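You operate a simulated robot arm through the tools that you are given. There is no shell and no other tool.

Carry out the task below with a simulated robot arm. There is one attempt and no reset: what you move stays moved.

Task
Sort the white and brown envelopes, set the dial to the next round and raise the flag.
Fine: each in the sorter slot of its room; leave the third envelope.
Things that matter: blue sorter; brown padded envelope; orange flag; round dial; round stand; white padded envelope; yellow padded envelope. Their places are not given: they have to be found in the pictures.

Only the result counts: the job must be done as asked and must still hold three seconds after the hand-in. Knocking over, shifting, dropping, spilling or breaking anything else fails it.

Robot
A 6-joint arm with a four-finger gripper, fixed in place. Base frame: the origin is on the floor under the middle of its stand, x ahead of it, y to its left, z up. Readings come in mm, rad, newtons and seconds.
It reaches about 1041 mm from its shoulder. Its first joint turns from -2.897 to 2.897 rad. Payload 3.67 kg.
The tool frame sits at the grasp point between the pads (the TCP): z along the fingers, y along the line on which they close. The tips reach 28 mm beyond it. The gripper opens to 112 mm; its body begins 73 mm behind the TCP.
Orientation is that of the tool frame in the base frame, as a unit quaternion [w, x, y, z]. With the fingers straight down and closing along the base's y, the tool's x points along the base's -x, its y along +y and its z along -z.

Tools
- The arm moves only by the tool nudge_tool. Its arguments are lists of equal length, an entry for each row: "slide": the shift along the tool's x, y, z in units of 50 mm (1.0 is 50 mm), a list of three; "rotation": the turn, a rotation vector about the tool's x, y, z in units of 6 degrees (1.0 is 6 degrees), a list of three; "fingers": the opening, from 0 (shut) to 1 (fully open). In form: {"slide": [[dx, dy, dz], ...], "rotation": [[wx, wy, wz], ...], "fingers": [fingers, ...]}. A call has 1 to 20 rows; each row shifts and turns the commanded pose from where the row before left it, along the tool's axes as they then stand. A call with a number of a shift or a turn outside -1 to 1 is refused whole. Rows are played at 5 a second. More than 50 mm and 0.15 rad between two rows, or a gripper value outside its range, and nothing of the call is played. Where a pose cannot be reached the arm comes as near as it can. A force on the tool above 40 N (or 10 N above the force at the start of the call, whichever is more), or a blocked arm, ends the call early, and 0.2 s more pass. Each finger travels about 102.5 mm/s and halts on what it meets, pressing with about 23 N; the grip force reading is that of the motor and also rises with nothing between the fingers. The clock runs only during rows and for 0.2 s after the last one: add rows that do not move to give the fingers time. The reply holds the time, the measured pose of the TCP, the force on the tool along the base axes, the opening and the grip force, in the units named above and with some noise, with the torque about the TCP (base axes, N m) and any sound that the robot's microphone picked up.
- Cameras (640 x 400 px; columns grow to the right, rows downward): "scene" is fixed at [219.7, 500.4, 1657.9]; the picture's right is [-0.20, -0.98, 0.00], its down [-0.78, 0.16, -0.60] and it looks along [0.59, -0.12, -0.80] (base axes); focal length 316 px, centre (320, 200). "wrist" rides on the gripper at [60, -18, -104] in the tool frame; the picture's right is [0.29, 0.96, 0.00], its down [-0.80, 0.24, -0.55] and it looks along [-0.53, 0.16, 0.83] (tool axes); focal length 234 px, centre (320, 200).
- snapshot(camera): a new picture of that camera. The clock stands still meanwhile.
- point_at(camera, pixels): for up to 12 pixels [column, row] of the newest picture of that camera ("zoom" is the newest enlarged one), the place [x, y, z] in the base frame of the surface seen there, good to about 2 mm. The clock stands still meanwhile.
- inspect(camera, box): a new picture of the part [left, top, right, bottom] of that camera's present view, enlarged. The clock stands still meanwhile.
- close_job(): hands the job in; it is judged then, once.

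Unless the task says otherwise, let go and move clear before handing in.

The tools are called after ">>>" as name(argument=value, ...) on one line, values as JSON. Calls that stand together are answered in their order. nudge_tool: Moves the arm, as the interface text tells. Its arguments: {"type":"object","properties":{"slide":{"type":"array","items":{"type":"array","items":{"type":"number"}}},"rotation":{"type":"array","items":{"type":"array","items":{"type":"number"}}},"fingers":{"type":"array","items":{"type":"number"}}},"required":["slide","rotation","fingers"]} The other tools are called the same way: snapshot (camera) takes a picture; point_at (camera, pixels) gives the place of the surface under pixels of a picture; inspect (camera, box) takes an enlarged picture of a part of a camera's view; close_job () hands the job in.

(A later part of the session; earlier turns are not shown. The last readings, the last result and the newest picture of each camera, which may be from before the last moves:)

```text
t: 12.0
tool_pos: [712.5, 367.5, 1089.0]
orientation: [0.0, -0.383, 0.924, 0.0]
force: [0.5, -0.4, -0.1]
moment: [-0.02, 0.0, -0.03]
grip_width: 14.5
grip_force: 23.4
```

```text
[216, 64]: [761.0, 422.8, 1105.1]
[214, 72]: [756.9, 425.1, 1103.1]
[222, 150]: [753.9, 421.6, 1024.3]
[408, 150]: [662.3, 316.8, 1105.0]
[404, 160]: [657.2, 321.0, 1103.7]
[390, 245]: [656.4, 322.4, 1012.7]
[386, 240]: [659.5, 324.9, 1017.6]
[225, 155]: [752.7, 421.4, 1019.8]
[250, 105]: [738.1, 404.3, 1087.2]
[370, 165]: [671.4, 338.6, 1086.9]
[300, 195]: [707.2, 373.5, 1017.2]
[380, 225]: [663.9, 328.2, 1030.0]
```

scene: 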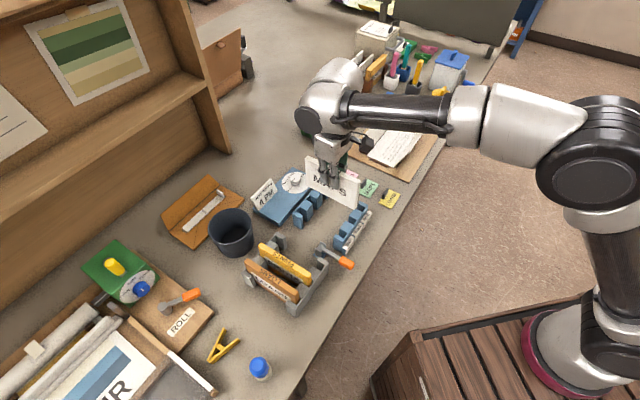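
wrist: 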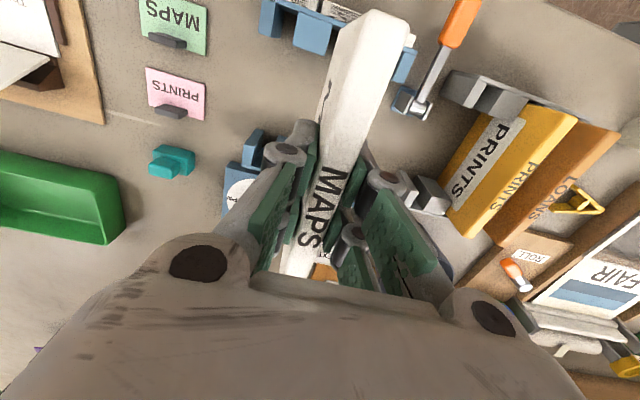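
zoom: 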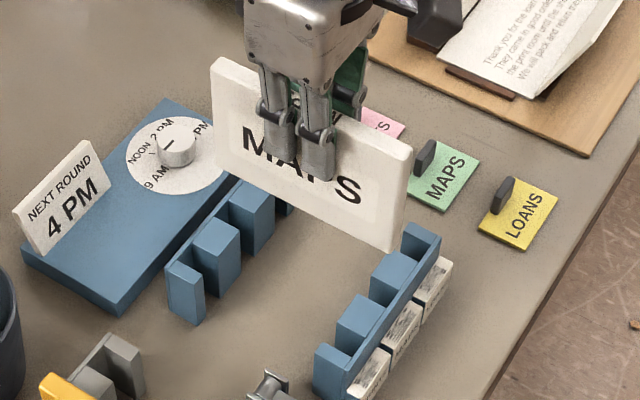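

The envelope centre is at s≈764.3, t≈−243.4 against the slot's 765, −244.7. I'll correct by that and lower until its bottom is just above the combs, then look.

>>> nudge_tool(slide=[[-0.014, -0.024, 0.3], [0, 0, 0.4], [0, 0, 0.3], [0, 0, 0]], rotation=[[0, 0, 0], [0, 0, 0], [0, 0, 0], [0, 0, 0]], fingers=[0.05, 0.05, 0.05, 0.05])

>>> inspect(camera="scene", box=[280, 140, 390, 250])

>>> inspect(camera="wrist", box=[240, 0, 430, 120])

```text
t: 13.0
tool_pos: [713.1, 368.9, 1038.6]
orientation: [0.0, -0.383, 0.924, -0.001]
force: [-0.4, 0.3, -0.6]
moment: [-0.01, 0.04, 0.02]
grip_width: 14.3
grip_force: 23.2
```

```text
3.64 times, centred on (335, 195) of scene
```

zoom: 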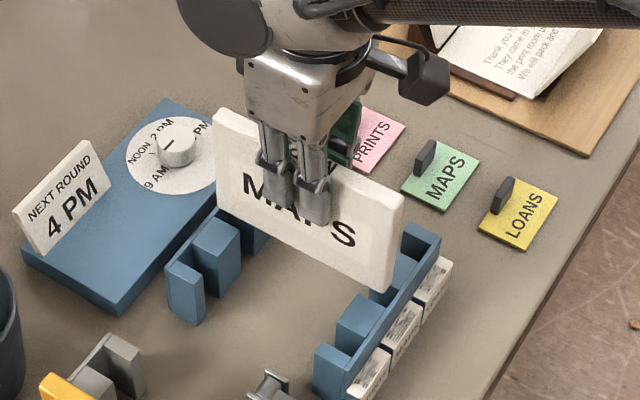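

```text
3.33 times, centred on (335, 60) of wrist
```

zoom: 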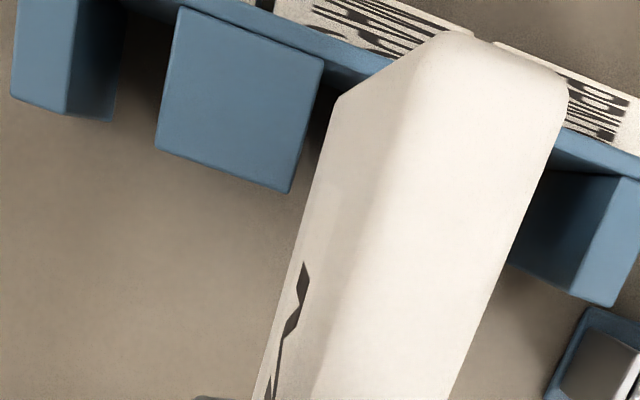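

The envelope's lower right corner (zoom 385,290) is lined up with the middle slot. I'll lower in small steps while watching the force.

>>> nudge_tool(slide=[[0, 0, 0.15], [0, 0, 0.15], [0, 0, 0.1], [0, 0, 0]], rotation=[[0, 0, 0], [0, 0, 0], [0, 0, 0], [0, 0, 0]], fingers=[0.05, 0.05, 0.05, 0.05])

>>> inspect(camera="scene", box=[280, 160, 390, 250])

```text
t: 14.0
tool_pos: [713.3, 368.5, 1019.8]
orientation: [0.0, -0.382, 0.924, 0.001]
force: [-0.2, 0.2, -0.1]
moment: [0.01, 0.02, -0.04]
grip_width: 14.4
grip_force: 23.2
```

```text
4.44 times, centred on (335, 205) of scene
```

zoom: 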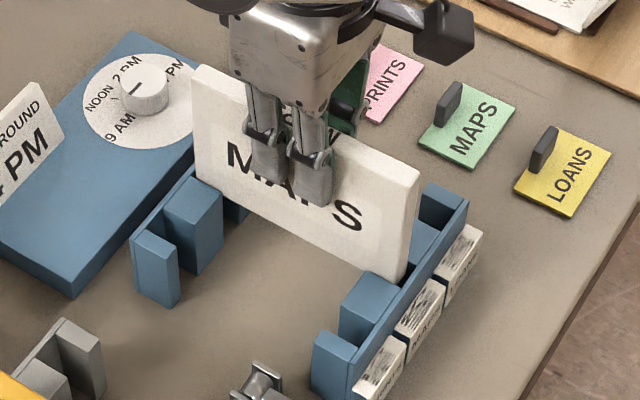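

The bottom edge has entered the slot (z≈932) with no force. I'll continue down to just above the table.

>>> nudge_tool(slide=[[0, 0, 0.2], [0, 0, 0.25], [0, 0, 0.25], [0, 0, 0.2], [0, 0, 0.06], [0, 0, 0]], rotation=[[0, 0, 0], [0, 0, 0], [0, 0, 0], [0, 0, 0], [0, 0, 0], [0, 0, 0]], fingers=[0.05, 0.05, 0.05, 0.05, 0.05, 0.05])

>>> inspect(camera="scene", box=[280, 160, 390, 250])

```text
t: 15.4
tool_pos: [713.5, 367.7, 972.1]
orientation: [0.0, -0.383, 0.924, 0.0]
force: [1.1, -1.2, -1.0]
moment: [-0.02, -0.03, -0.01]
grip_width: 14.8
grip_force: 22.8
```

```text
4.44 times, centred on (335, 205) of scene
```

zoom: 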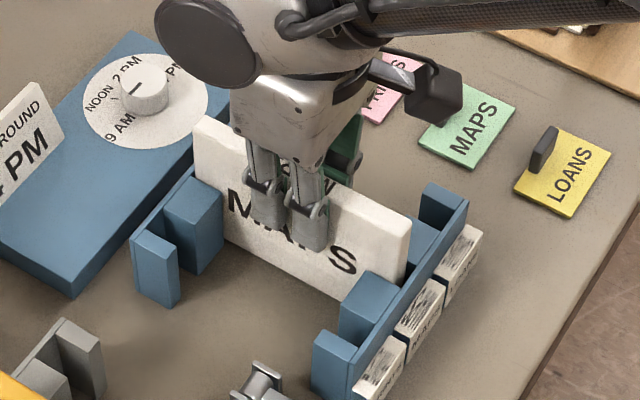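

It's 3–4 mm above its resting height. I'll ease it down in 2 mm steps and watch for the contact force.

>>> nudge_tool(slide=[[0, 0, 0.04], [0, 0, 0.03], [0, 0, 0]], rotation=[[0, 0, 0], [0, 0, 0], [0, 0, 0]], fingers=[0.05, 0.05, 0.05])

```text
t: 16.2
tool_pos: [714.9, 368.7, 968.1]
orientation: [-0.001, -0.383, 0.924, 0.0]
force: [-0.1, 0.0, -0.4]
moment: [0.0, 0.01, 0.0]
grip_width: 14.4
grip_force: 23.0
```

Still no contact, so I'll lower 1 mm more and then open the fingers to about 34 mm.

>>> nudge_tool(slide=[[0, 0, 0.02], [0, 0, 0], [0, 0, 0], [0, 0, 0], [0, 0, 0]], rotation=[[0, 0, 0], [0, 0, 0], [0, 0, 0], [0, 0, 0], [0, 0, 0]], fingers=[0.05, 0.05, 0.2, 0.3, 0.3])

>>> inspect(camera="wrist", box=[220, 0, 440, 220])

```text
t: 17.4
tool_pos: [713.7, 367.4, 967.9]
orientation: [0.0, -0.382, 0.924, 0.001]
force: [0.0, 0.0, 0.5]
moment: [0.0, 0.01, 0.0]
grip_width: 33.5
grip_force: 0.1
```

```text
1.82 times, centred on (330, 110) of wrist
```

zoom: 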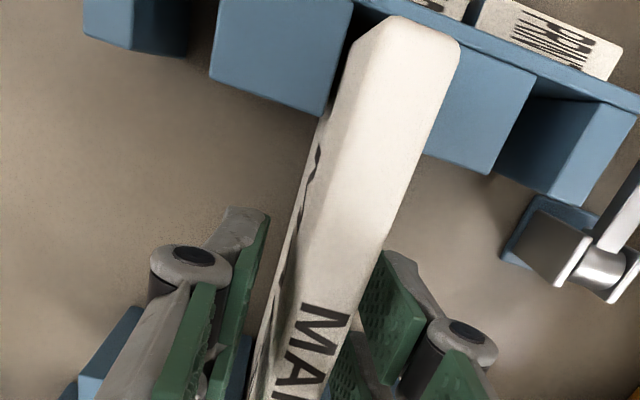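

White stands released in the MAPS slot. I'll rise straight up and move along tool y to above the brown envelope at (528,551).

>>> nudge_tool(slide=[[0, 0, -0.2], [0, 0, -0.5], [0, 0, -0.7], [0, 0, -0.7], [0, 0, -0.4], [0.028, 0.5, 0], [0, 0.8, 0], [0, 0.8, 0], [0, 0.8, 0], [0, 0.8, 0], [0, 0.8, 0], [0, 0.5, 0], [0, 0.2, 0], [0, 0, 0]], rotation=[[0, 0, 0], [0, 0, 0], [0, 0, 0], [0, 0, 0], [0, 0, 0], [0, 0, 0], [0, 0, 0], [0, 0, 0], [0, 0, 0], [0, 0, 0], [0, 0, 0], [0, 0, 0], [0, 0, 0], [0, 0, 0]], fingers=[0.3, 0.3, 0.3, 0.3, 0.3, 0.3, 0.3, 0.3, 0.3, 0.3, 0.3, 0.3, 0.3, 0.3])

>>> snapshot(camera="wrist")

>>> inspect(camera="scene", box=[230, 150, 400, 310])

```text
t: 20.4
tool_pos: [528.3, 551.6, 1091.7]
orientation: [0.0, -0.383, 0.924, 0.0]
force: [1.2, 1.1, 0.6]
moment: [-0.03, 0.0, 0.03]
grip_width: 33.6
grip_force: 0.2
```

```text
taken
```

wrist: 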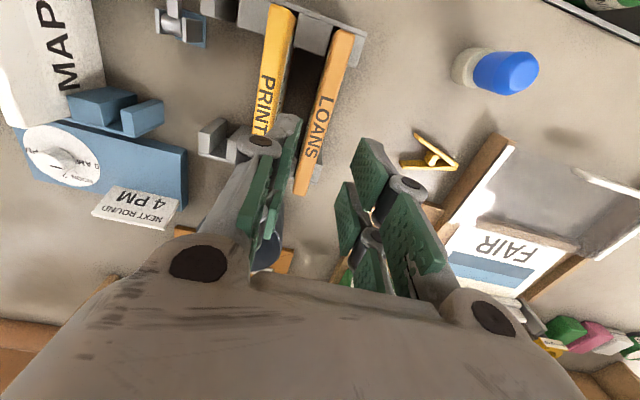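

```text
2.50 times, centred on (315, 230) of scene
```

zoom: 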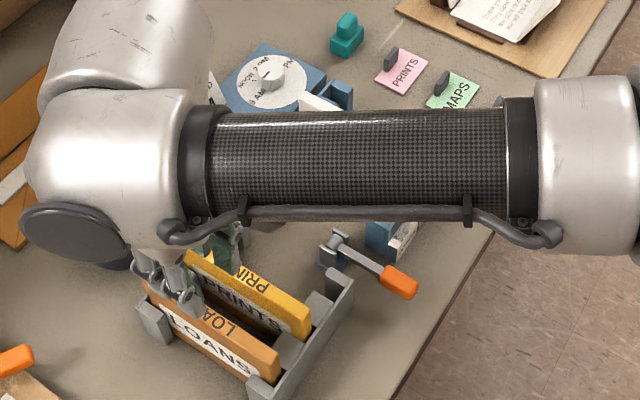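

The tool is over brown at (328,110). I'll sample its top edges in the wrist picture to centre precisely.

>>> point_at(camera="wrist", pixels=[[334, 34], [351, 38], [326, 70], [343, 75], [318, 102], [334, 108], [297, 190], [308, 192], [315, 120], [290, 15], [285, 60], [305, 150]])

>>> inspect(camera="wrist", box=[220, 0, 440, 220])

```text
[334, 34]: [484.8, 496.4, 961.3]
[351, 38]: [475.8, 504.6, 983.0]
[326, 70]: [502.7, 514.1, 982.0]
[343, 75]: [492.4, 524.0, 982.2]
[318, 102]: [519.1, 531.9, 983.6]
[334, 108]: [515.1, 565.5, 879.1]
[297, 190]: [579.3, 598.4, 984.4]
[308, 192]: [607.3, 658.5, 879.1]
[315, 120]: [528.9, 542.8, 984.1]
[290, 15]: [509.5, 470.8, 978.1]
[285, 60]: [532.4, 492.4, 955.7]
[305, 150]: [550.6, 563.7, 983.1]
```

```text
1.82 times, centred on (330, 110) of wrist
```

zoom: 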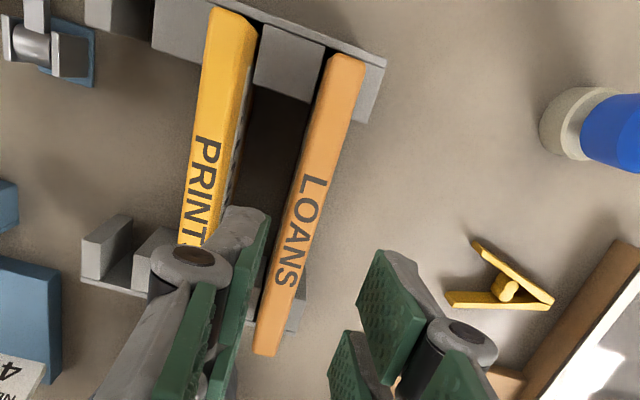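

Brown's centre line is at t≈15.5, about 1 mm from the tool. I'll shift −0.8 mm and lower in two stages.

>>> nudge_tool(slide=[[0, -0.016, 0.5], [0, 0, 0.6], [0, 0, 0.5], [0, 0, 0.3], [0, 0, 0]], rotation=[[0, 0, 0], [0, 0, 0], [0, 0, 0], [0, 0, 0], [0, 0, 0]], fingers=[0.3, 0.3, 0.3, 0.3, 0.3])

>>> inspect(camera="wrist", box=[220, 0, 440, 220])

>>> snapshot(camera="scene")

```text
t: 21.6
tool_pos: [529.8, 551.6, 995.6]
orientation: [-0.001, -0.382, 0.924, 0.0]
force: [-0.1, 0.3, -0.9]
moment: [0.01, 0.02, -0.03]
grip_width: 33.6
grip_force: 0.2
```

```text
1.82 times, centred on (330, 110) of wrist
```

zoom: 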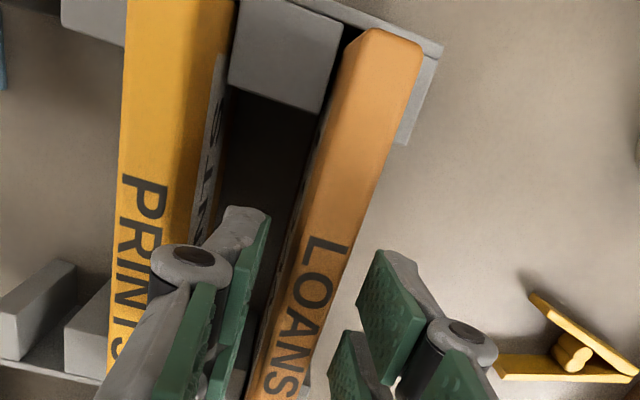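

```text
taken
```

scene: 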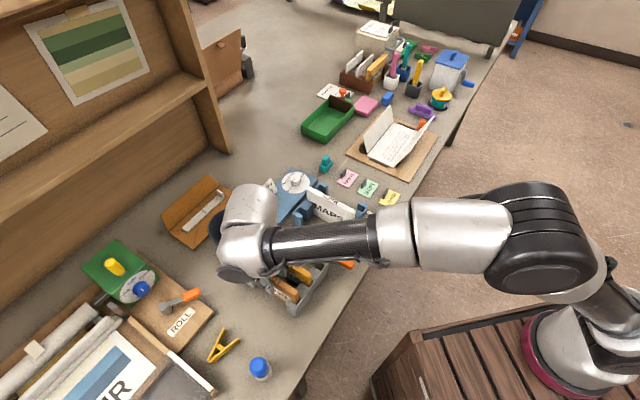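

Brown sits between the fingers, but the forearm now looks low near the table edge in the scene picture. I'll measure its height before going lower.

>>> point_at(camera="scene", pixels=[[300, 245], [340, 243], [370, 240], [400, 235], [440, 235], [480, 235], [255, 210], [240, 275], [350, 262], [285, 260]])

```text
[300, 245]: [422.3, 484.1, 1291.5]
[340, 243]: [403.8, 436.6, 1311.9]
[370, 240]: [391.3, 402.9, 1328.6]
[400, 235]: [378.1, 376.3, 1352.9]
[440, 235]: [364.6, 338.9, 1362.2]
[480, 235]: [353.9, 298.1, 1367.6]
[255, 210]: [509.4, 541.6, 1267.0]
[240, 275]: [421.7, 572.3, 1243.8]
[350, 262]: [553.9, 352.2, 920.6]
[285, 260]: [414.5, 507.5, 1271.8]
```

The forearm is at z≈1290 or higher, well clear. I'll lower 28 mm and grip brown.

>>> nudge_tool(slide=[[0, 0, 0.2], [0, 0, 0.2], [0, 0, 0.15], [0, 0, 0], [0, 0, 0], [0, 0, 0], [0, 0, 0], [0, 0, 0]], rotation=[[0, 0, 0], [0, 0, 0], [0, 0, 0], [0, 0, 0], [0, 0, 0], [0, 0, 0], [0, 0, 0], [0, 0, 0]], fingers=[0.3, 0.3, 0.3, 0.3, 0.2, 0.1, 0.05, 0.05])

>>> inspect(camera="wrist", box=[220, 0, 440, 220])

```text
t: 23.4
tool_pos: [529.3, 551.2, 967.7]
orientation: [0.0, -0.383, 0.924, 0.0]
force: [-1.1, -0.9, 0.1]
moment: [0.03, 0.01, 0.01]
grip_width: 14.6
grip_force: 22.9
```

```text
1.82 times, centred on (330, 110) of wrist
```

zoom: 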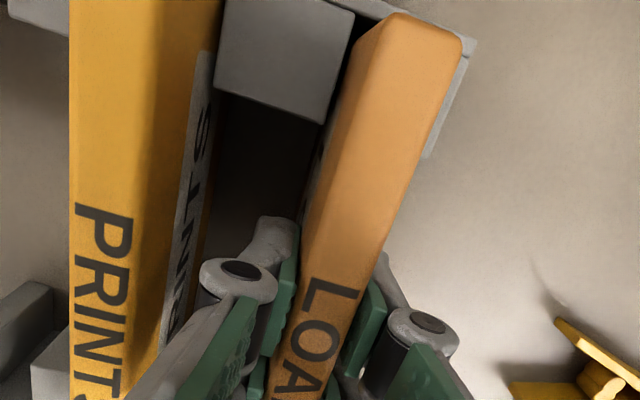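

Brown is gripped (14.6 mm, 22.9 N). I'll lift 150 mm, then carry it −309.5 mm along tool y over yellow and white to the LOANS slot.

>>> nudge_tool(slide=[[0, 0, -0.2], [0, 0, -0.4], [0, 0, -0.6], [0, 0, -0.7], [0, 0, -0.7], [0, 0, -0.4], [0, 0, 0], [-0.04, -0.4, 0], [0, -0.7, 0], [0, -0.8, 0], [0, -0.8, 0], [0, -0.8, 0], [0, -0.8, 0], [0, -0.8, 0], [0, -0.6, 0], [0, -0.4, 0], [0, -0.09, 0], [0, 0, 0]], rotation=[[0, 0, 0], [0, 0, 0], [0, 0, 0], [0, 0, 0], [0, 0, 0], [0, 0, 0], [0, 0, 0], [0, 0, 0], [0, 0, 0], [0, 0, 0], [0, 0, 0], [0, 0, 0], [0, 0, 0], [0, 0, 0], [0, 0, 0], [0, 0, 0], [0, 0, 0], [0, 0, 0]], fingers=[0.05, 0.05, 0.05, 0.05, 0.05, 0.05, 0.05, 0.05, 0.05, 0.05, 0.05, 0.05, 0.05, 0.05, 0.05, 0.05, 0.05, 0.05])

>>> snapshot(camera="scene")

>>> inspect(camera="wrist", box=[200, 0, 460, 160])

>>> inspect(camera="scene", box=[285, 130, 395, 240])

```text
t: 27.2
tool_pos: [752.3, 332.8, 1118.0]
orientation: [0.0, -0.382, 0.924, 0.0]
force: [0.0, 1.1, -0.3]
moment: [0.01, -0.01, -0.02]
grip_width: 14.7
grip_force: 23.2
```

```text
taken
```

scene: 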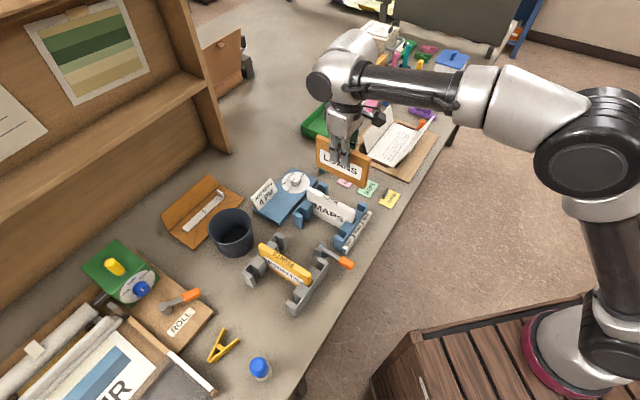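

```text
2.46 times, centred on (330, 80) of wrist
```

zoom: 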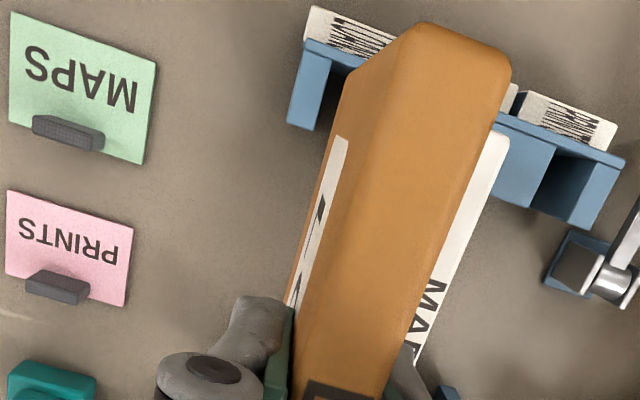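

```text
3.64 times, centred on (340, 185) of scene
```

zoom: 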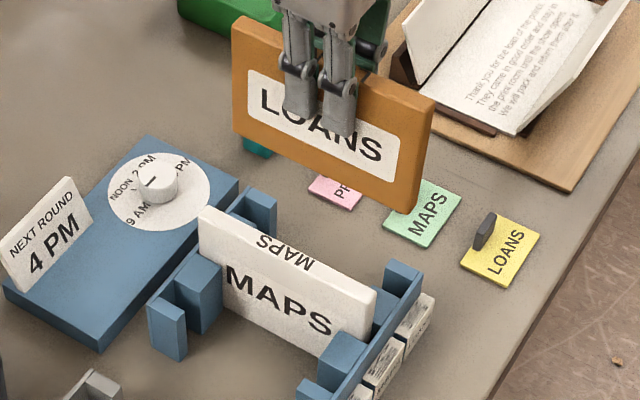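

Brown is over the far slot and white stands squarely in the middle slot. I'll sample brown's face and ends to line it up.

>>> point_at(camera="zoom", pixels=[[236, 22], [234, 35], [240, 125], [431, 95], [427, 105], [411, 205], [405, 200], [265, 90], [380, 120], [330, 155], [400, 170], [245, 60]])

>>> point_at(camera="zoom", pixels=[[205, 212], [370, 295], [290, 245], [235, 255], [340, 310], [260, 215], [275, 205], [390, 268], [415, 272], [400, 285], [265, 195], [375, 300]])

```text
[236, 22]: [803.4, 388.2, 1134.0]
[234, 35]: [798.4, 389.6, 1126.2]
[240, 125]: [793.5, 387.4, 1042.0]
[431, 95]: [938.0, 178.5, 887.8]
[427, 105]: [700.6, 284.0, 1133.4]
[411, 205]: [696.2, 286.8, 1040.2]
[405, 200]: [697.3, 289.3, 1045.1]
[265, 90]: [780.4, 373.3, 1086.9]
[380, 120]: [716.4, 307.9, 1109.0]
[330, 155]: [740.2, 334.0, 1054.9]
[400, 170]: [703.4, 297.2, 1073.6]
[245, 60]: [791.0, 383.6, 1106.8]
```

```text
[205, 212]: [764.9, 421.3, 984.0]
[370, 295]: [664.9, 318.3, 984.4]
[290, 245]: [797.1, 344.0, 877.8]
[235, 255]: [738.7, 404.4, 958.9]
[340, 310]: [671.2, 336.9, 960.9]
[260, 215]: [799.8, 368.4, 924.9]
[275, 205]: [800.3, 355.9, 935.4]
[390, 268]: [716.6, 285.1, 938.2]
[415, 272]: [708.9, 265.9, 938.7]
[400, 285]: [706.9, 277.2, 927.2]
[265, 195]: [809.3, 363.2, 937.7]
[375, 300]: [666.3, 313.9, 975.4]
```

Brown's centre is at s≈767, t≈−295, versus the slot's 765, −294.4. I'll nudge +2 mm in tool x, +0.5 mm in tool y, and lower to just above the combs.

>>> nudge_tool(slide=[[0.04, 0.01, 0.4], [0, 0, 0.5], [0, 0, 0.45], [0, 0, 0.25], [0, 0, 0]], rotation=[[0, 0, 0], [0, 0, 0], [0, 0, 0], [0, 0, 0], [0, 0, 0]], fingers=[0.05, 0.05, 0.05, 0.05, 0.05])

>>> inspect(camera="scene", box=[285, 150, 395, 240])

>>> inspect(camera="wrist", box=[200, 0, 460, 160])

```text
t: 28.4
tool_pos: [748.1, 329.9, 1037.4]
orientation: [0.0, -0.383, 0.924, 0.0]
force: [-0.5, 0.3, -0.9]
moment: [0.01, 0.02, -0.02]
grip_width: 14.6
grip_force: 23.4
```

```text
4.44 times, centred on (340, 195) of scene
```

zoom: 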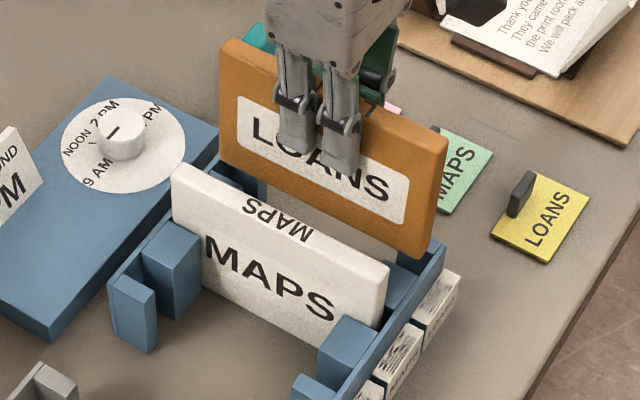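

```text
2.46 times, centred on (330, 80) of wrist
```

zoom: 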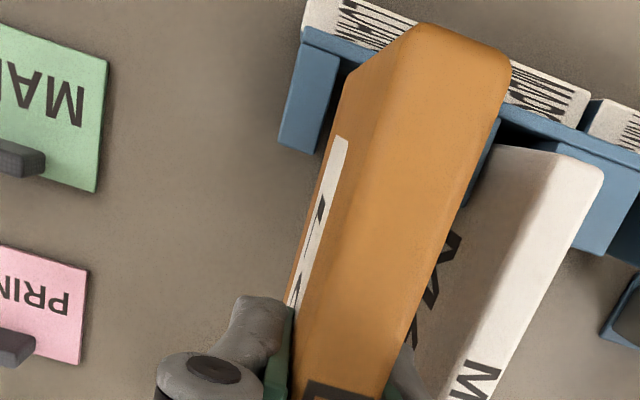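

The readings wobble by a couple of mm, so I'll re-measure brown against the L-end post before inserting.

>>> inspect(camera="scene", box=[285, 150, 395, 240])

>>> point_at(camera="zoom", pixels=[[222, 50], [225, 155], [443, 140], [438, 150], [421, 252], [415, 245], [245, 90], [415, 160], [230, 110], [410, 225], [330, 190], [412, 250]])

>>> nudge_tool(slide=[[0, 0, 0]], rotation=[[0, 0, 0]], fingers=[0.05])

```text
4.44 times, centred on (340, 195) of scene
```

zoom: 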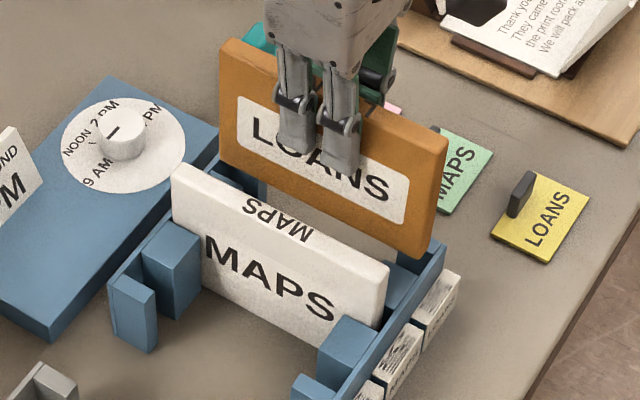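

```text
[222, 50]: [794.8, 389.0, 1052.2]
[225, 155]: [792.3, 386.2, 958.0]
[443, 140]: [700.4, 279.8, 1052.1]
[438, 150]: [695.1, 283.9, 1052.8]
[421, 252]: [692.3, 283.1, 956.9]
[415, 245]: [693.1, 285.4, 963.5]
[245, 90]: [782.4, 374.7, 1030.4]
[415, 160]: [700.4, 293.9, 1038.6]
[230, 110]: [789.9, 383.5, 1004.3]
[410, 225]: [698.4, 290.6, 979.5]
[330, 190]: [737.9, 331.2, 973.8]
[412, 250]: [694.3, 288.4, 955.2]
```

```text
t: 28.8
tool_pos: [749.0, 331.2, 1037.2]
orientation: [0.0, -0.383, 0.924, 0.0]
force: [0.3, 0.8, 0.2]
moment: [-0.01, -0.04, -0.01]
grip_width: 14.3
grip_force: 23.3
```

Brown is centred in s (≈764.3) and 0.6 mm off in t. I'll nudge +0.8 mm in tool y and enter the slot slowly.

>>> nudge_tool(slide=[[0, 0.016, 0.15], [0, 0, 0.15], [0, 0, 0.1], [0, 0, 0]], rotation=[[0, 0, 0], [0, 0, 0], [0, 0, 0], [0, 0, 0]], fingers=[0.05, 0.05, 0.05, 0.05])

>>> inspect(camera="scene", box=[285, 150, 395, 240])

>>> inspect(camera="wrist", box=[260, 0, 440, 110])

```text
t: 29.8
tool_pos: [748.5, 331.4, 1020.1]
orientation: [0.0, -0.382, 0.924, 0.0]
force: [-0.2, -0.6, -1.2]
moment: [0.01, 0.0, 0.03]
grip_width: 14.7
grip_force: 23.6
```

```text
4.44 times, centred on (340, 195) of scene
```

zoom: 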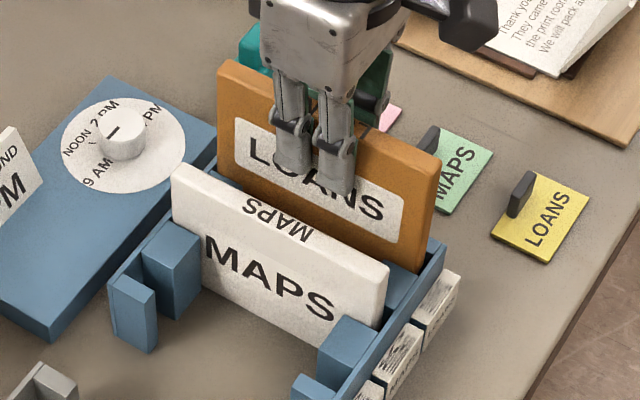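

```text
3.56 times, centred on (350, 55) of wrist
```

zoom: 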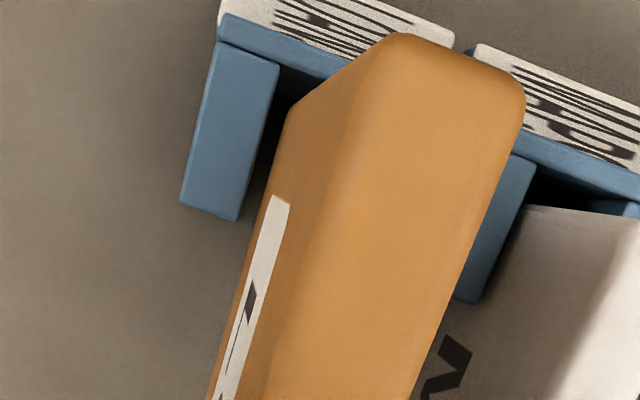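

Brown has entered the slot without force. I'll lower it nearly all the way.

>>> nudge_tool(slide=[[0, 0, 0.2], [0, 0, 0.25], [0, 0, 0.25], [0, 0, 0.2], [0, 0, 0.06], [0, 0, 0]], rotation=[[0, 0, 0], [0, 0, 0], [0, 0, 0], [0, 0, 0], [0, 0, 0], [0, 0, 0]], fingers=[0.05, 0.05, 0.05, 0.05, 0.05, 0.05])

>>> inspect(camera="scene", box=[285, 150, 395, 240])

>>> inspect(camera="wrist", box=[220, 0, 440, 220])

```text
t: 31.2
tool_pos: [746.7, 332.0, 971.1]
orientation: [0.0, -0.382, 0.924, 0.0]
force: [0.7, -0.2, 0.3]
moment: [0.01, 0.0, -0.01]
grip_width: 14.5
grip_force: 23.5
```

```text
4.44 times, centred on (340, 195) of scene
```

zoom: 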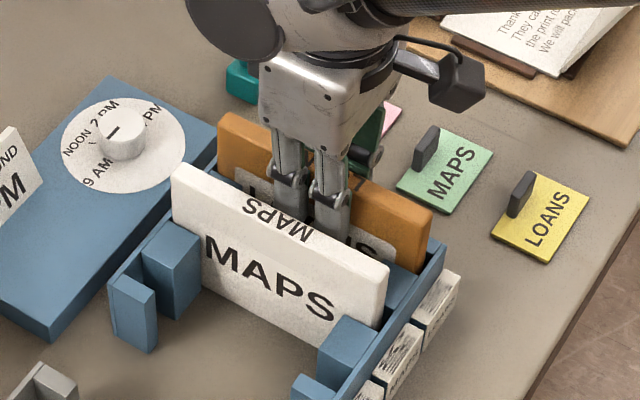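

```text
1.82 times, centred on (330, 110) of wrist
```

zoom: 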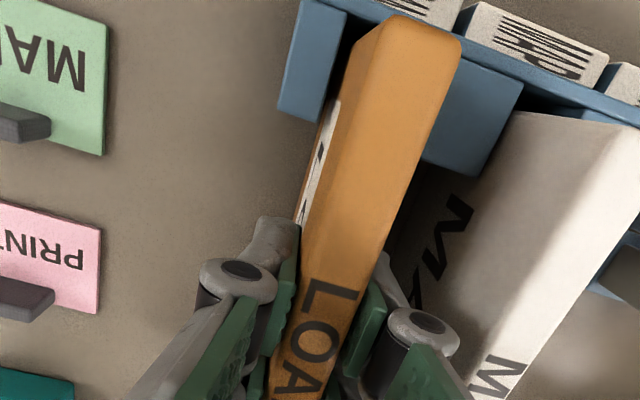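

Brown is nearly seated between the L-end posts. I'll lower the last 3.5 mm, open the fingers only to about 30 mm, and rise straight up.

>>> nudge_tool(slide=[[0, 0, 0.04], [0, 0, 0.03], [0, 0, 0], [0, 0, 0], [0, 0, 0], [0, 0, 0]], rotation=[[0, 0, 0], [0, 0, 0], [0, 0, 0], [0, 0, 0], [0, 0, 0], [0, 0, 0]], fingers=[0.05, 0.05, 0.05, 0.18, 0.27, 0.27])

>>> inspect(camera="wrist", box=[220, 0, 440, 220])

```text
t: 32.6
tool_pos: [747.0, 333.1, 967.4]
orientation: [0.0, -0.382, 0.924, 0.001]
force: [-1.2, -0.5, -0.3]
moment: [0.01, 0.02, 0.01]
grip_width: 30.5
grip_force: 0.0
```

```text
1.82 times, centred on (330, 110) of wrist
```

zoom: 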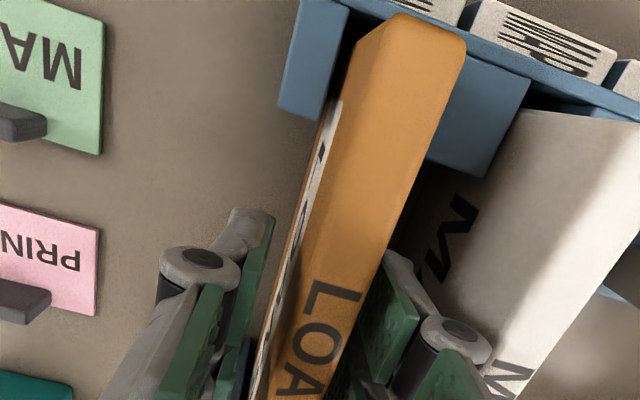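

Brown is released in the LOANS slot. I'll rise straight up, then move over toward the dial to look at it from above.

>>> nudge_tool(slide=[[0, 0, -0.2], [0, 0, -0.5], [0, 0, -0.7], [0, 0, -0.7], [0, 0, -0.5], [-0.6, -0.08, 0], [-0.8, -0.1, 0], [-0.63, -0.07, 0], [0, 0, 0]], rotation=[[0, 0, 0], [0, 0, 0], [0, 0, 0], [0, 0, 0], [0, 0, 0], [0, 0, 0], [0, 0, 0], [0, 0, 0], [0, 0, 0]], fingers=[0.27, 0.27, 0.27, 0.27, 0.27, 0.5, 0.6, 0.6, 0.6])

>>> snapshot(camera="wrist")

>>> snapshot(camera="scene")

```text
t: 34.6
tool_pos: [826.1, 393.9, 1097.1]
orientation: [0.0, -0.383, 0.924, 0.0]
force: [0.0, 0.0, -0.2]
moment: [0.0, 0.02, 0.02]
grip_width: 67.4
grip_force: 0.1
```

```text
taken
```

wrist: 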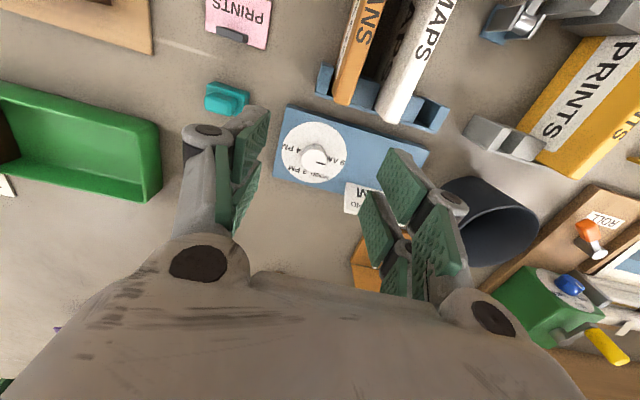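

```text
taken
```

scene: 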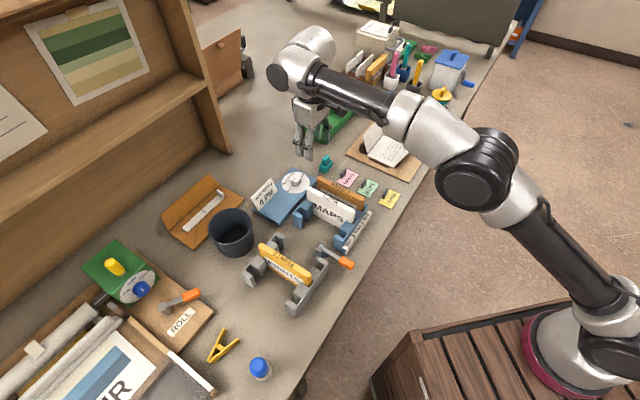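

The dial is visible at wrist (315,155). I'll enlarge it to measure the knob and the label angles.

>>> inspect(camera="wrist", box=[275, 110, 355, 190])

>>> inspect(camera="scene", box=[270, 165, 325, 200])

>>> inspect(camera="wrist", box=[270, 100, 370, 200])

```text
5.00 times, centred on (315, 150) of wrist
```

zoom: 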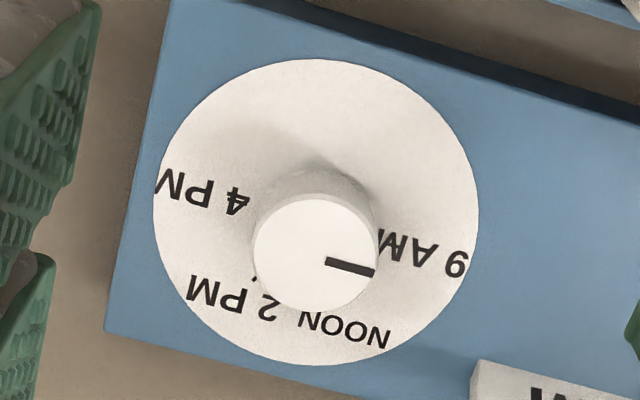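

```text
11.43 times, centred on (298, 182) of scene
```

zoom: 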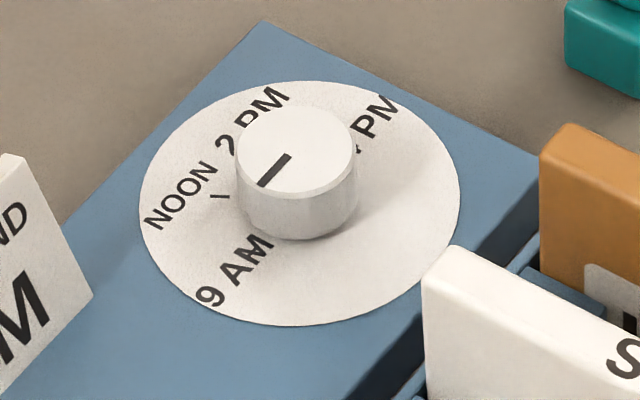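

```text
4.00 times, centred on (320, 150) of wrist
```

zoom: 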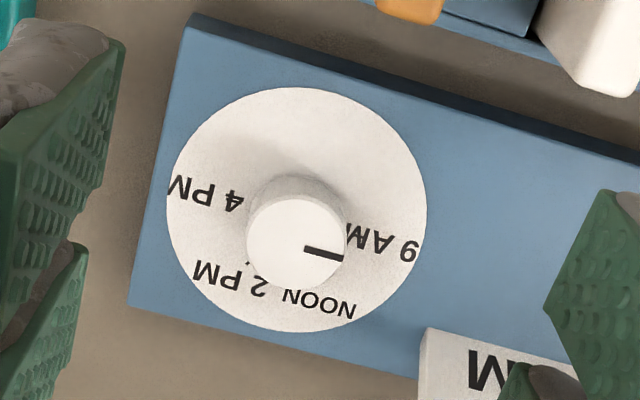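

I'll get 3D positions of the dial rim, the labels, the knob and the pointer line from this zoom.

>>> point_at(camera="zoom", pixels=[[170, 205], [424, 205], [300, 91], [297, 329], [215, 115], [385, 118], [205, 300], [390, 295], [415, 252], [350, 236], [382, 244], [247, 267]])

>>> point_at(camera="zoom", pixels=[[250, 240], [342, 248], [296, 200], [295, 287], [262, 210], [330, 212], [262, 272], [328, 277], [307, 248], [341, 257], [324, 252], [297, 244]])

>>> point_at(camera="zoom", pixels=[[352, 310], [285, 296], [318, 303], [262, 290], [198, 270], [230, 281], [235, 205], [173, 188], [205, 196], [245, 262], [400, 60], [480, 350]])

```text
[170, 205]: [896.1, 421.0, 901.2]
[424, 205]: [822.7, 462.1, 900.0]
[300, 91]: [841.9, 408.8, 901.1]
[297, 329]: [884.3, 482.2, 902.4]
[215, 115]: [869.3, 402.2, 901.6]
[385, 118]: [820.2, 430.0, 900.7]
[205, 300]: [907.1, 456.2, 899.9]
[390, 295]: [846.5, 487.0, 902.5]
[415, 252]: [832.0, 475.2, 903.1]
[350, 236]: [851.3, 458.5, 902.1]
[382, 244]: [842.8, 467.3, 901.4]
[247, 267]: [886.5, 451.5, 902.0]
```

```text
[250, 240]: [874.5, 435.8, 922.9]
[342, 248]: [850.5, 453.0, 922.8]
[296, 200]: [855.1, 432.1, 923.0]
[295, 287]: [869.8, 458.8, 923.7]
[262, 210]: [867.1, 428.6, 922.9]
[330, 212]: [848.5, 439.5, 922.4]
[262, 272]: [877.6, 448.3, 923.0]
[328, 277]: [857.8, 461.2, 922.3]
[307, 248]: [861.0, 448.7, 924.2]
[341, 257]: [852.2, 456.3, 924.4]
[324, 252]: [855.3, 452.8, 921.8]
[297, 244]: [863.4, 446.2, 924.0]
```

```text
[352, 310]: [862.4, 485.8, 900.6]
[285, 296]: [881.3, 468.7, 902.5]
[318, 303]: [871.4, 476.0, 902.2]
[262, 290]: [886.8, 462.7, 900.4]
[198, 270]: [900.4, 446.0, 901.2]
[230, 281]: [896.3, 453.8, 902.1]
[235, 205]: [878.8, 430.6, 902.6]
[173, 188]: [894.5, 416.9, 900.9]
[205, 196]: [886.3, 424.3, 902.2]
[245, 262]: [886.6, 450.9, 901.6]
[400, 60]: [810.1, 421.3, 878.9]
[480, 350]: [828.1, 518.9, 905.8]
```

The knob centre is about (862.6,444.7), radius 16, top z 923, face z 901; labels fit 135° (9 AM), 75°, 15°, −45° (4 PM), so the pointer needs 180° clockwise from above. I'll move over the knob at z≈1000 with yaw 30° and about 60 mm opening.

>>> nudge_tool(slide=[[-0.617, 0.101, 0], [-0.617, 0.101, 0], [0, 0, 0], [0, 0, 0], [0, 0, 0], [0, 0, 0.64], [0, 0, 0.7], [0, 0, 0.6], [0, 0, 0]], rotation=[[0, 0, 0], [0, 0, 0], [0, 0, 0.9], [0, 0, 0.8], [0, 0, 0.8], [0, 0, 0], [0, 0, 0], [0, 0, 0], [0, 0, 0]], fingers=[0.54, 0.54, 0.54, 0.54, 0.54, 0.54, 0.54, 0.54, 0.54])

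>>> snapshot(camera="wrist")

>>> inspect(camera="scene", box=[240, 110, 370, 220])

```text
t: 36.6
tool_pos: [836.0, 413.9, 990.8]
orientation: [-0.001, -0.259, 0.966, 0.001]
force: [0.0, 0.3, 0.9]
moment: [0.03, -0.01, 0.0]
grip_width: 60.4
grip_force: 0.0
out of reach, approached as far as the arm can: row 1, 2
```

```text
taken
```

wrist: 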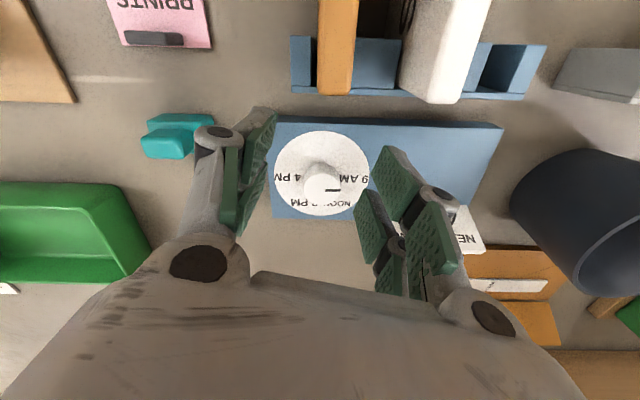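

```text
3.64 times, centred on (305, 165) of scene
```

zoom: 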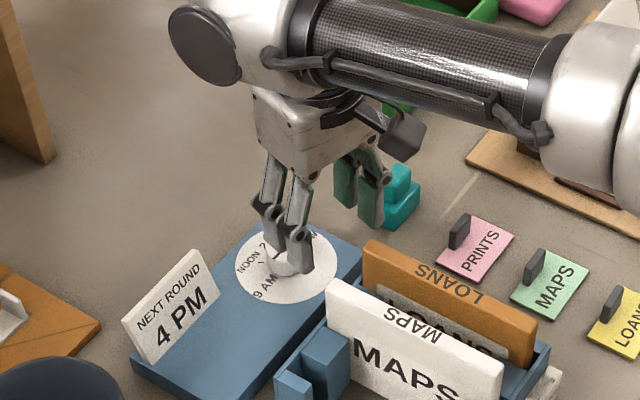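

The arm hit its reach limit at height: it stands at (836,414,991), short of the knob. I'll go lower to z≈960 and try moving toward (862.6,444.7) there.

>>> nudge_tool(slide=[[0, 0, 0.6], [-0.385, 0.134, 0], [-0.385, 0.134, 0], [0, 0, 0]], rotation=[[0, 0, 0], [0, 0, 0], [0, 0, 0], [0, 0, 0]], fingers=[0.54, 0.54, 0.54, 0.54])

>>> snapshot(camera="wrist")

```text
t: 37.6
tool_pos: [855.9, 436.6, 960.3]
orientation: [0.0, -0.259, 0.966, 0.0]
force: [0.3, -0.5, 0.4]
moment: [0.0, 0.0, 0.01]
grip_width: 60.5
grip_force: 0.1
out of reach, approached as far as the arm can: row 3
```

```text
taken
```

wrist: 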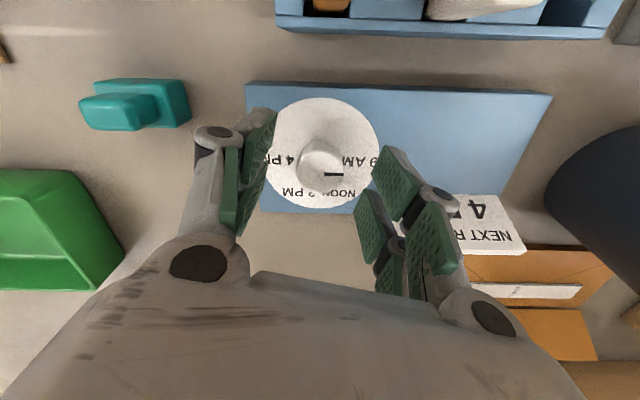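

At z=960 the arm stops about 8 mm short of the knob's axis. A slight 4° outward lean of the tool about its y axis will pull the wrist inward and give the missing reach, so I'll tilt and then move onto the knob.

>>> nudge_tool(slide=[[0, 0, 0], [-0.197, 0.073, 0], [0, 0, 0]], rotation=[[0, -0.667, 0], [0, 0, 0], [0, 0, 0]], fingers=[0.54, 0.54, 0.54])

>>> snapshot(camera="wrist")

```text
t: 38.4
tool_pos: [862.2, 447.4, 960.7]
orientation: [0.034, -0.259, 0.965, 0.011]
force: [-0.5, -0.4, -0.2]
moment: [-0.01, -0.01, 0.0]
grip_width: 60.6
grip_force: 0.0
```

```text
taken
```

wrist: 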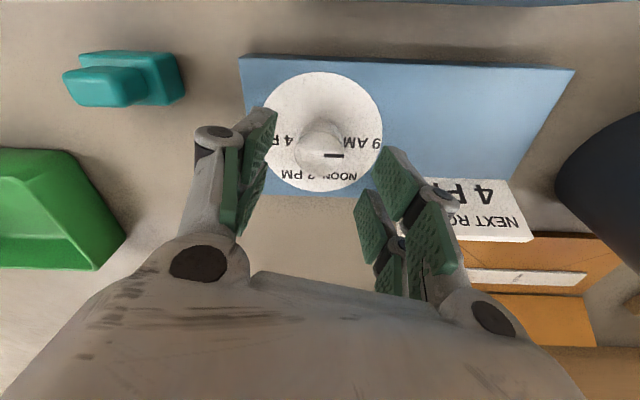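

The lean worked: the tool now reaches (862,446,961). I'll re-measure the knob from this close view to centre on it.

>>> inspect(camera="wrist", box=[250, 60, 400, 200])

>>> point_at(camera="wrist", pixels=[[297, 150], [347, 150], [322, 134], [322, 172], [308, 138], [338, 140], [306, 167], [338, 166], [325, 155], [343, 155], [262, 130], [382, 130]])

>>> nudge_tool(slide=[[0, 0, 0]], rotation=[[0, 0, 0]], fingers=[0.54])

```text
2.86 times, centred on (325, 130) of wrist
```

zoom: 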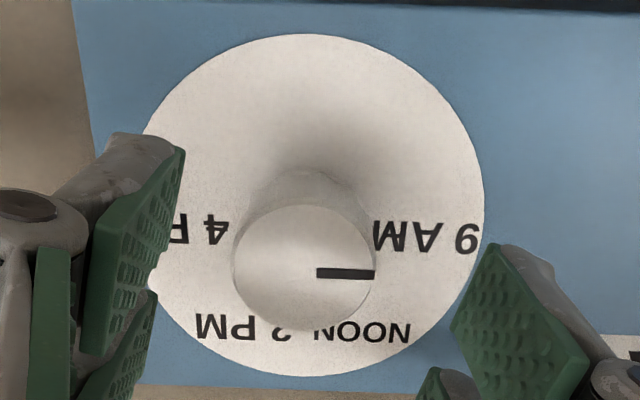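

```text
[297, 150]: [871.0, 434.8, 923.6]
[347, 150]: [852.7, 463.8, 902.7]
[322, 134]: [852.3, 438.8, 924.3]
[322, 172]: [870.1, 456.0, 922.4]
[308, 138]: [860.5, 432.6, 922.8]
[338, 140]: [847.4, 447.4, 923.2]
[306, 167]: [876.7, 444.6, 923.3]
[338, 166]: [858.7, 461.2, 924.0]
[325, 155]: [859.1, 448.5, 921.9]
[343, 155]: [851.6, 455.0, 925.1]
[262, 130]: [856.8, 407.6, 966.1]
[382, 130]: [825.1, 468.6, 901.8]
```

```text
t: 38.8
tool_pos: [862.4, 446.0, 961.6]
orientation: [0.034, -0.258, 0.966, 0.01]
force: [-0.5, 0.3, -0.2]
moment: [0.03, 0.03, 0.0]
grip_width: 60.6
grip_force: 0.0
```

The knob's centre measures (862.2,445.5) and the tool is within about 1 mm. I'll turn back 27.5° so a 60° clockwise turn is available, and lower to z≈934 around the knob.

>>> nudge_tool(slide=[[0, 0, 0], [0, 0, 0], [0, 0, 0], [0, 0, 0], [0, 0, 0], [0.02, 0.01, 0.28], [0.015, 0.01, 0.26], [0, 0, 0]], rotation=[[0, 0, -0.92], [0, 0, -0.92], [0, 0, -0.92], [0, 0, -0.92], [0, 0, -0.92], [0, 0, 0], [0, 0, 0], [0, 0, 0]], fingers=[0.54, 0.54, 0.54, 0.54, 0.54, 0.54, 0.54, 0.54])

>>> snapshot(camera="wrist")

>>> inspect(camera="scene", box=[250, 130, 350, 220])

```text
t: 40.6
tool_pos: [862.6, 447.0, 932.5]
orientation: [0.036, -0.482, 0.875, 0.001]
force: [0.3, 0.8, -0.3]
moment: [-0.04, 0.0, -0.02]
grip_width: 60.4
grip_force: 0.1
```

```text
taken
```

wrist: 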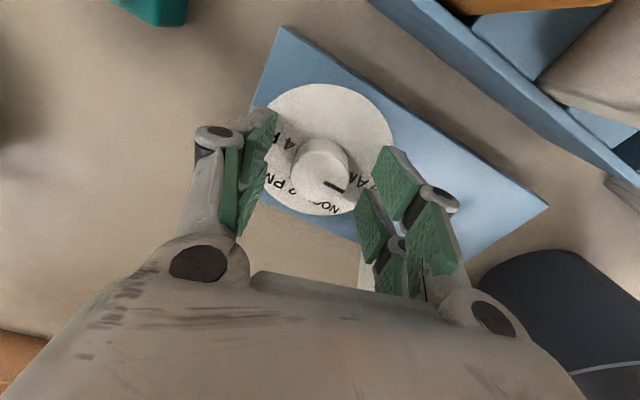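

```text
4.44 times, centred on (300, 175) of scene
```

zoom: 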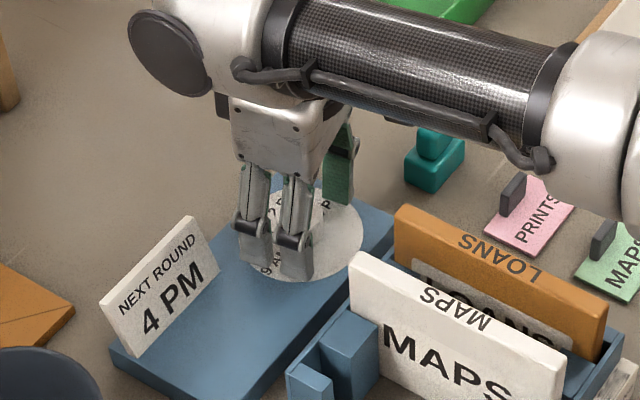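

The fingers straddle the knob at (322,165). I'll check the spacing from pads to knob before closing.

>>> inspect(camera="wrist", box=[220, 70, 420, 270])

>>> point_at(camera="wrist", pixels=[[275, 118], [272, 135], [380, 155], [378, 175], [300, 160], [345, 165], [322, 145], [320, 188], [365, 205], [262, 165], [310, 150], [335, 180]])

```text
2.00 times, centred on (320, 170) of wrist
```

zoom: 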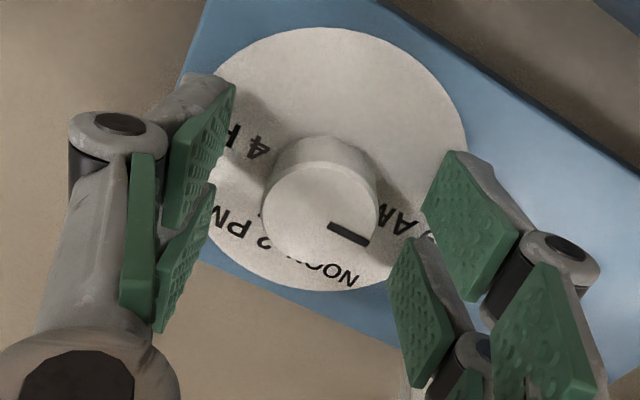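

```text
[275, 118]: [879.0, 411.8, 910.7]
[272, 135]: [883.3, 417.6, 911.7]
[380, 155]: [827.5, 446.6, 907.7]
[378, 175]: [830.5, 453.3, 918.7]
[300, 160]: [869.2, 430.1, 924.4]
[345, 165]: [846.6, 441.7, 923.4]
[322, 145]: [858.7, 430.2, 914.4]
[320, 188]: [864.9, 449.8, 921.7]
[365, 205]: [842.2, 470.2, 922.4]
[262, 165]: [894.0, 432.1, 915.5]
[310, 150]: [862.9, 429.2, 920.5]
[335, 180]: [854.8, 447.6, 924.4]
```

The knob is centred between the pads within about 1 mm. I'll close the fingers on it gently and read the force.

>>> nudge_tool(slide=[[0, 0, 0], [0, 0, 0], [0, 0, 0], [0, 0, 0], [0, 0, 0], [0, 0, 0]], rotation=[[0, 0, 0], [0, 0, 0], [0, 0, 0], [0, 0, 0], [0, 0, 0], [0, 0, 0]], fingers=[0.45, 0.38, 0.32, 0.26, 0.2, 0.2])

>>> inspect(camera="wrist", box=[220, 70, 420, 270])

```text
t: 42.0
tool_pos: [861.9, 445.8, 932.9]
orientation: [0.035, -0.482, 0.876, 0.001]
force: [-1.4, 3.4, 0.4]
moment: [0.31, 0.78, 0.0]
grip_width: 31.5
grip_force: 45.2
```

```text
2.00 times, centred on (320, 170) of wrist
```

zoom: 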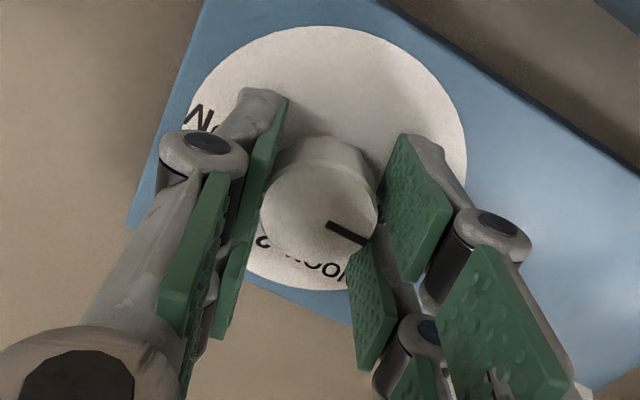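

The knob is held (31.5 mm) with only a few newtons of side force. I'll turn 30° clockwise (tool z +) first and check.

>>> nudge_tool(slide=[[0, 0, 0], [0, 0, 0], [0, 0, 0], [0, 0, 0], [0, 0, 0], [0, 0, 0], [0, 0, 0]], rotation=[[0, 0, 0.6], [0, 0, 0.9], [0, 0, 0.9], [0, 0, 0.9], [0, 0, 0.9], [0, 0, 0.8], [0, 0, 0]], fingers=[0.2, 0.2, 0.2, 0.2, 0.2, 0.2, 0.2])

>>> inspect(camera="wrist", box=[220, 70, 420, 270])

>>> inspect(camera="scene", box=[250, 130, 350, 220])

```text
t: 43.6
tool_pos: [862.4, 445.7, 932.7]
orientation: [0.032, -0.237, 0.971, 0.009]
force: [-7.6, -4.1, -2.3]
moment: [-0.19, 0.24, 0.01]
grip_width: 31.0
grip_force: 44.4
```

```text
2.00 times, centred on (320, 170) of wrist
```

zoom: 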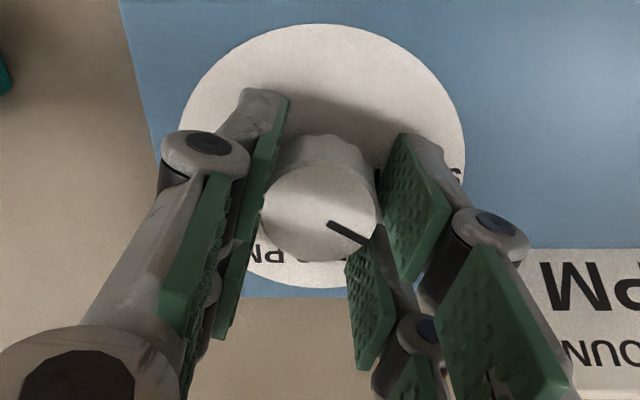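

```text
4.44 times, centred on (300, 175) of scene
```

zoom: 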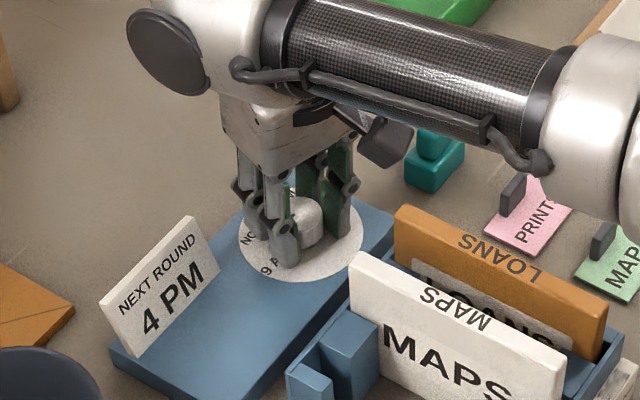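

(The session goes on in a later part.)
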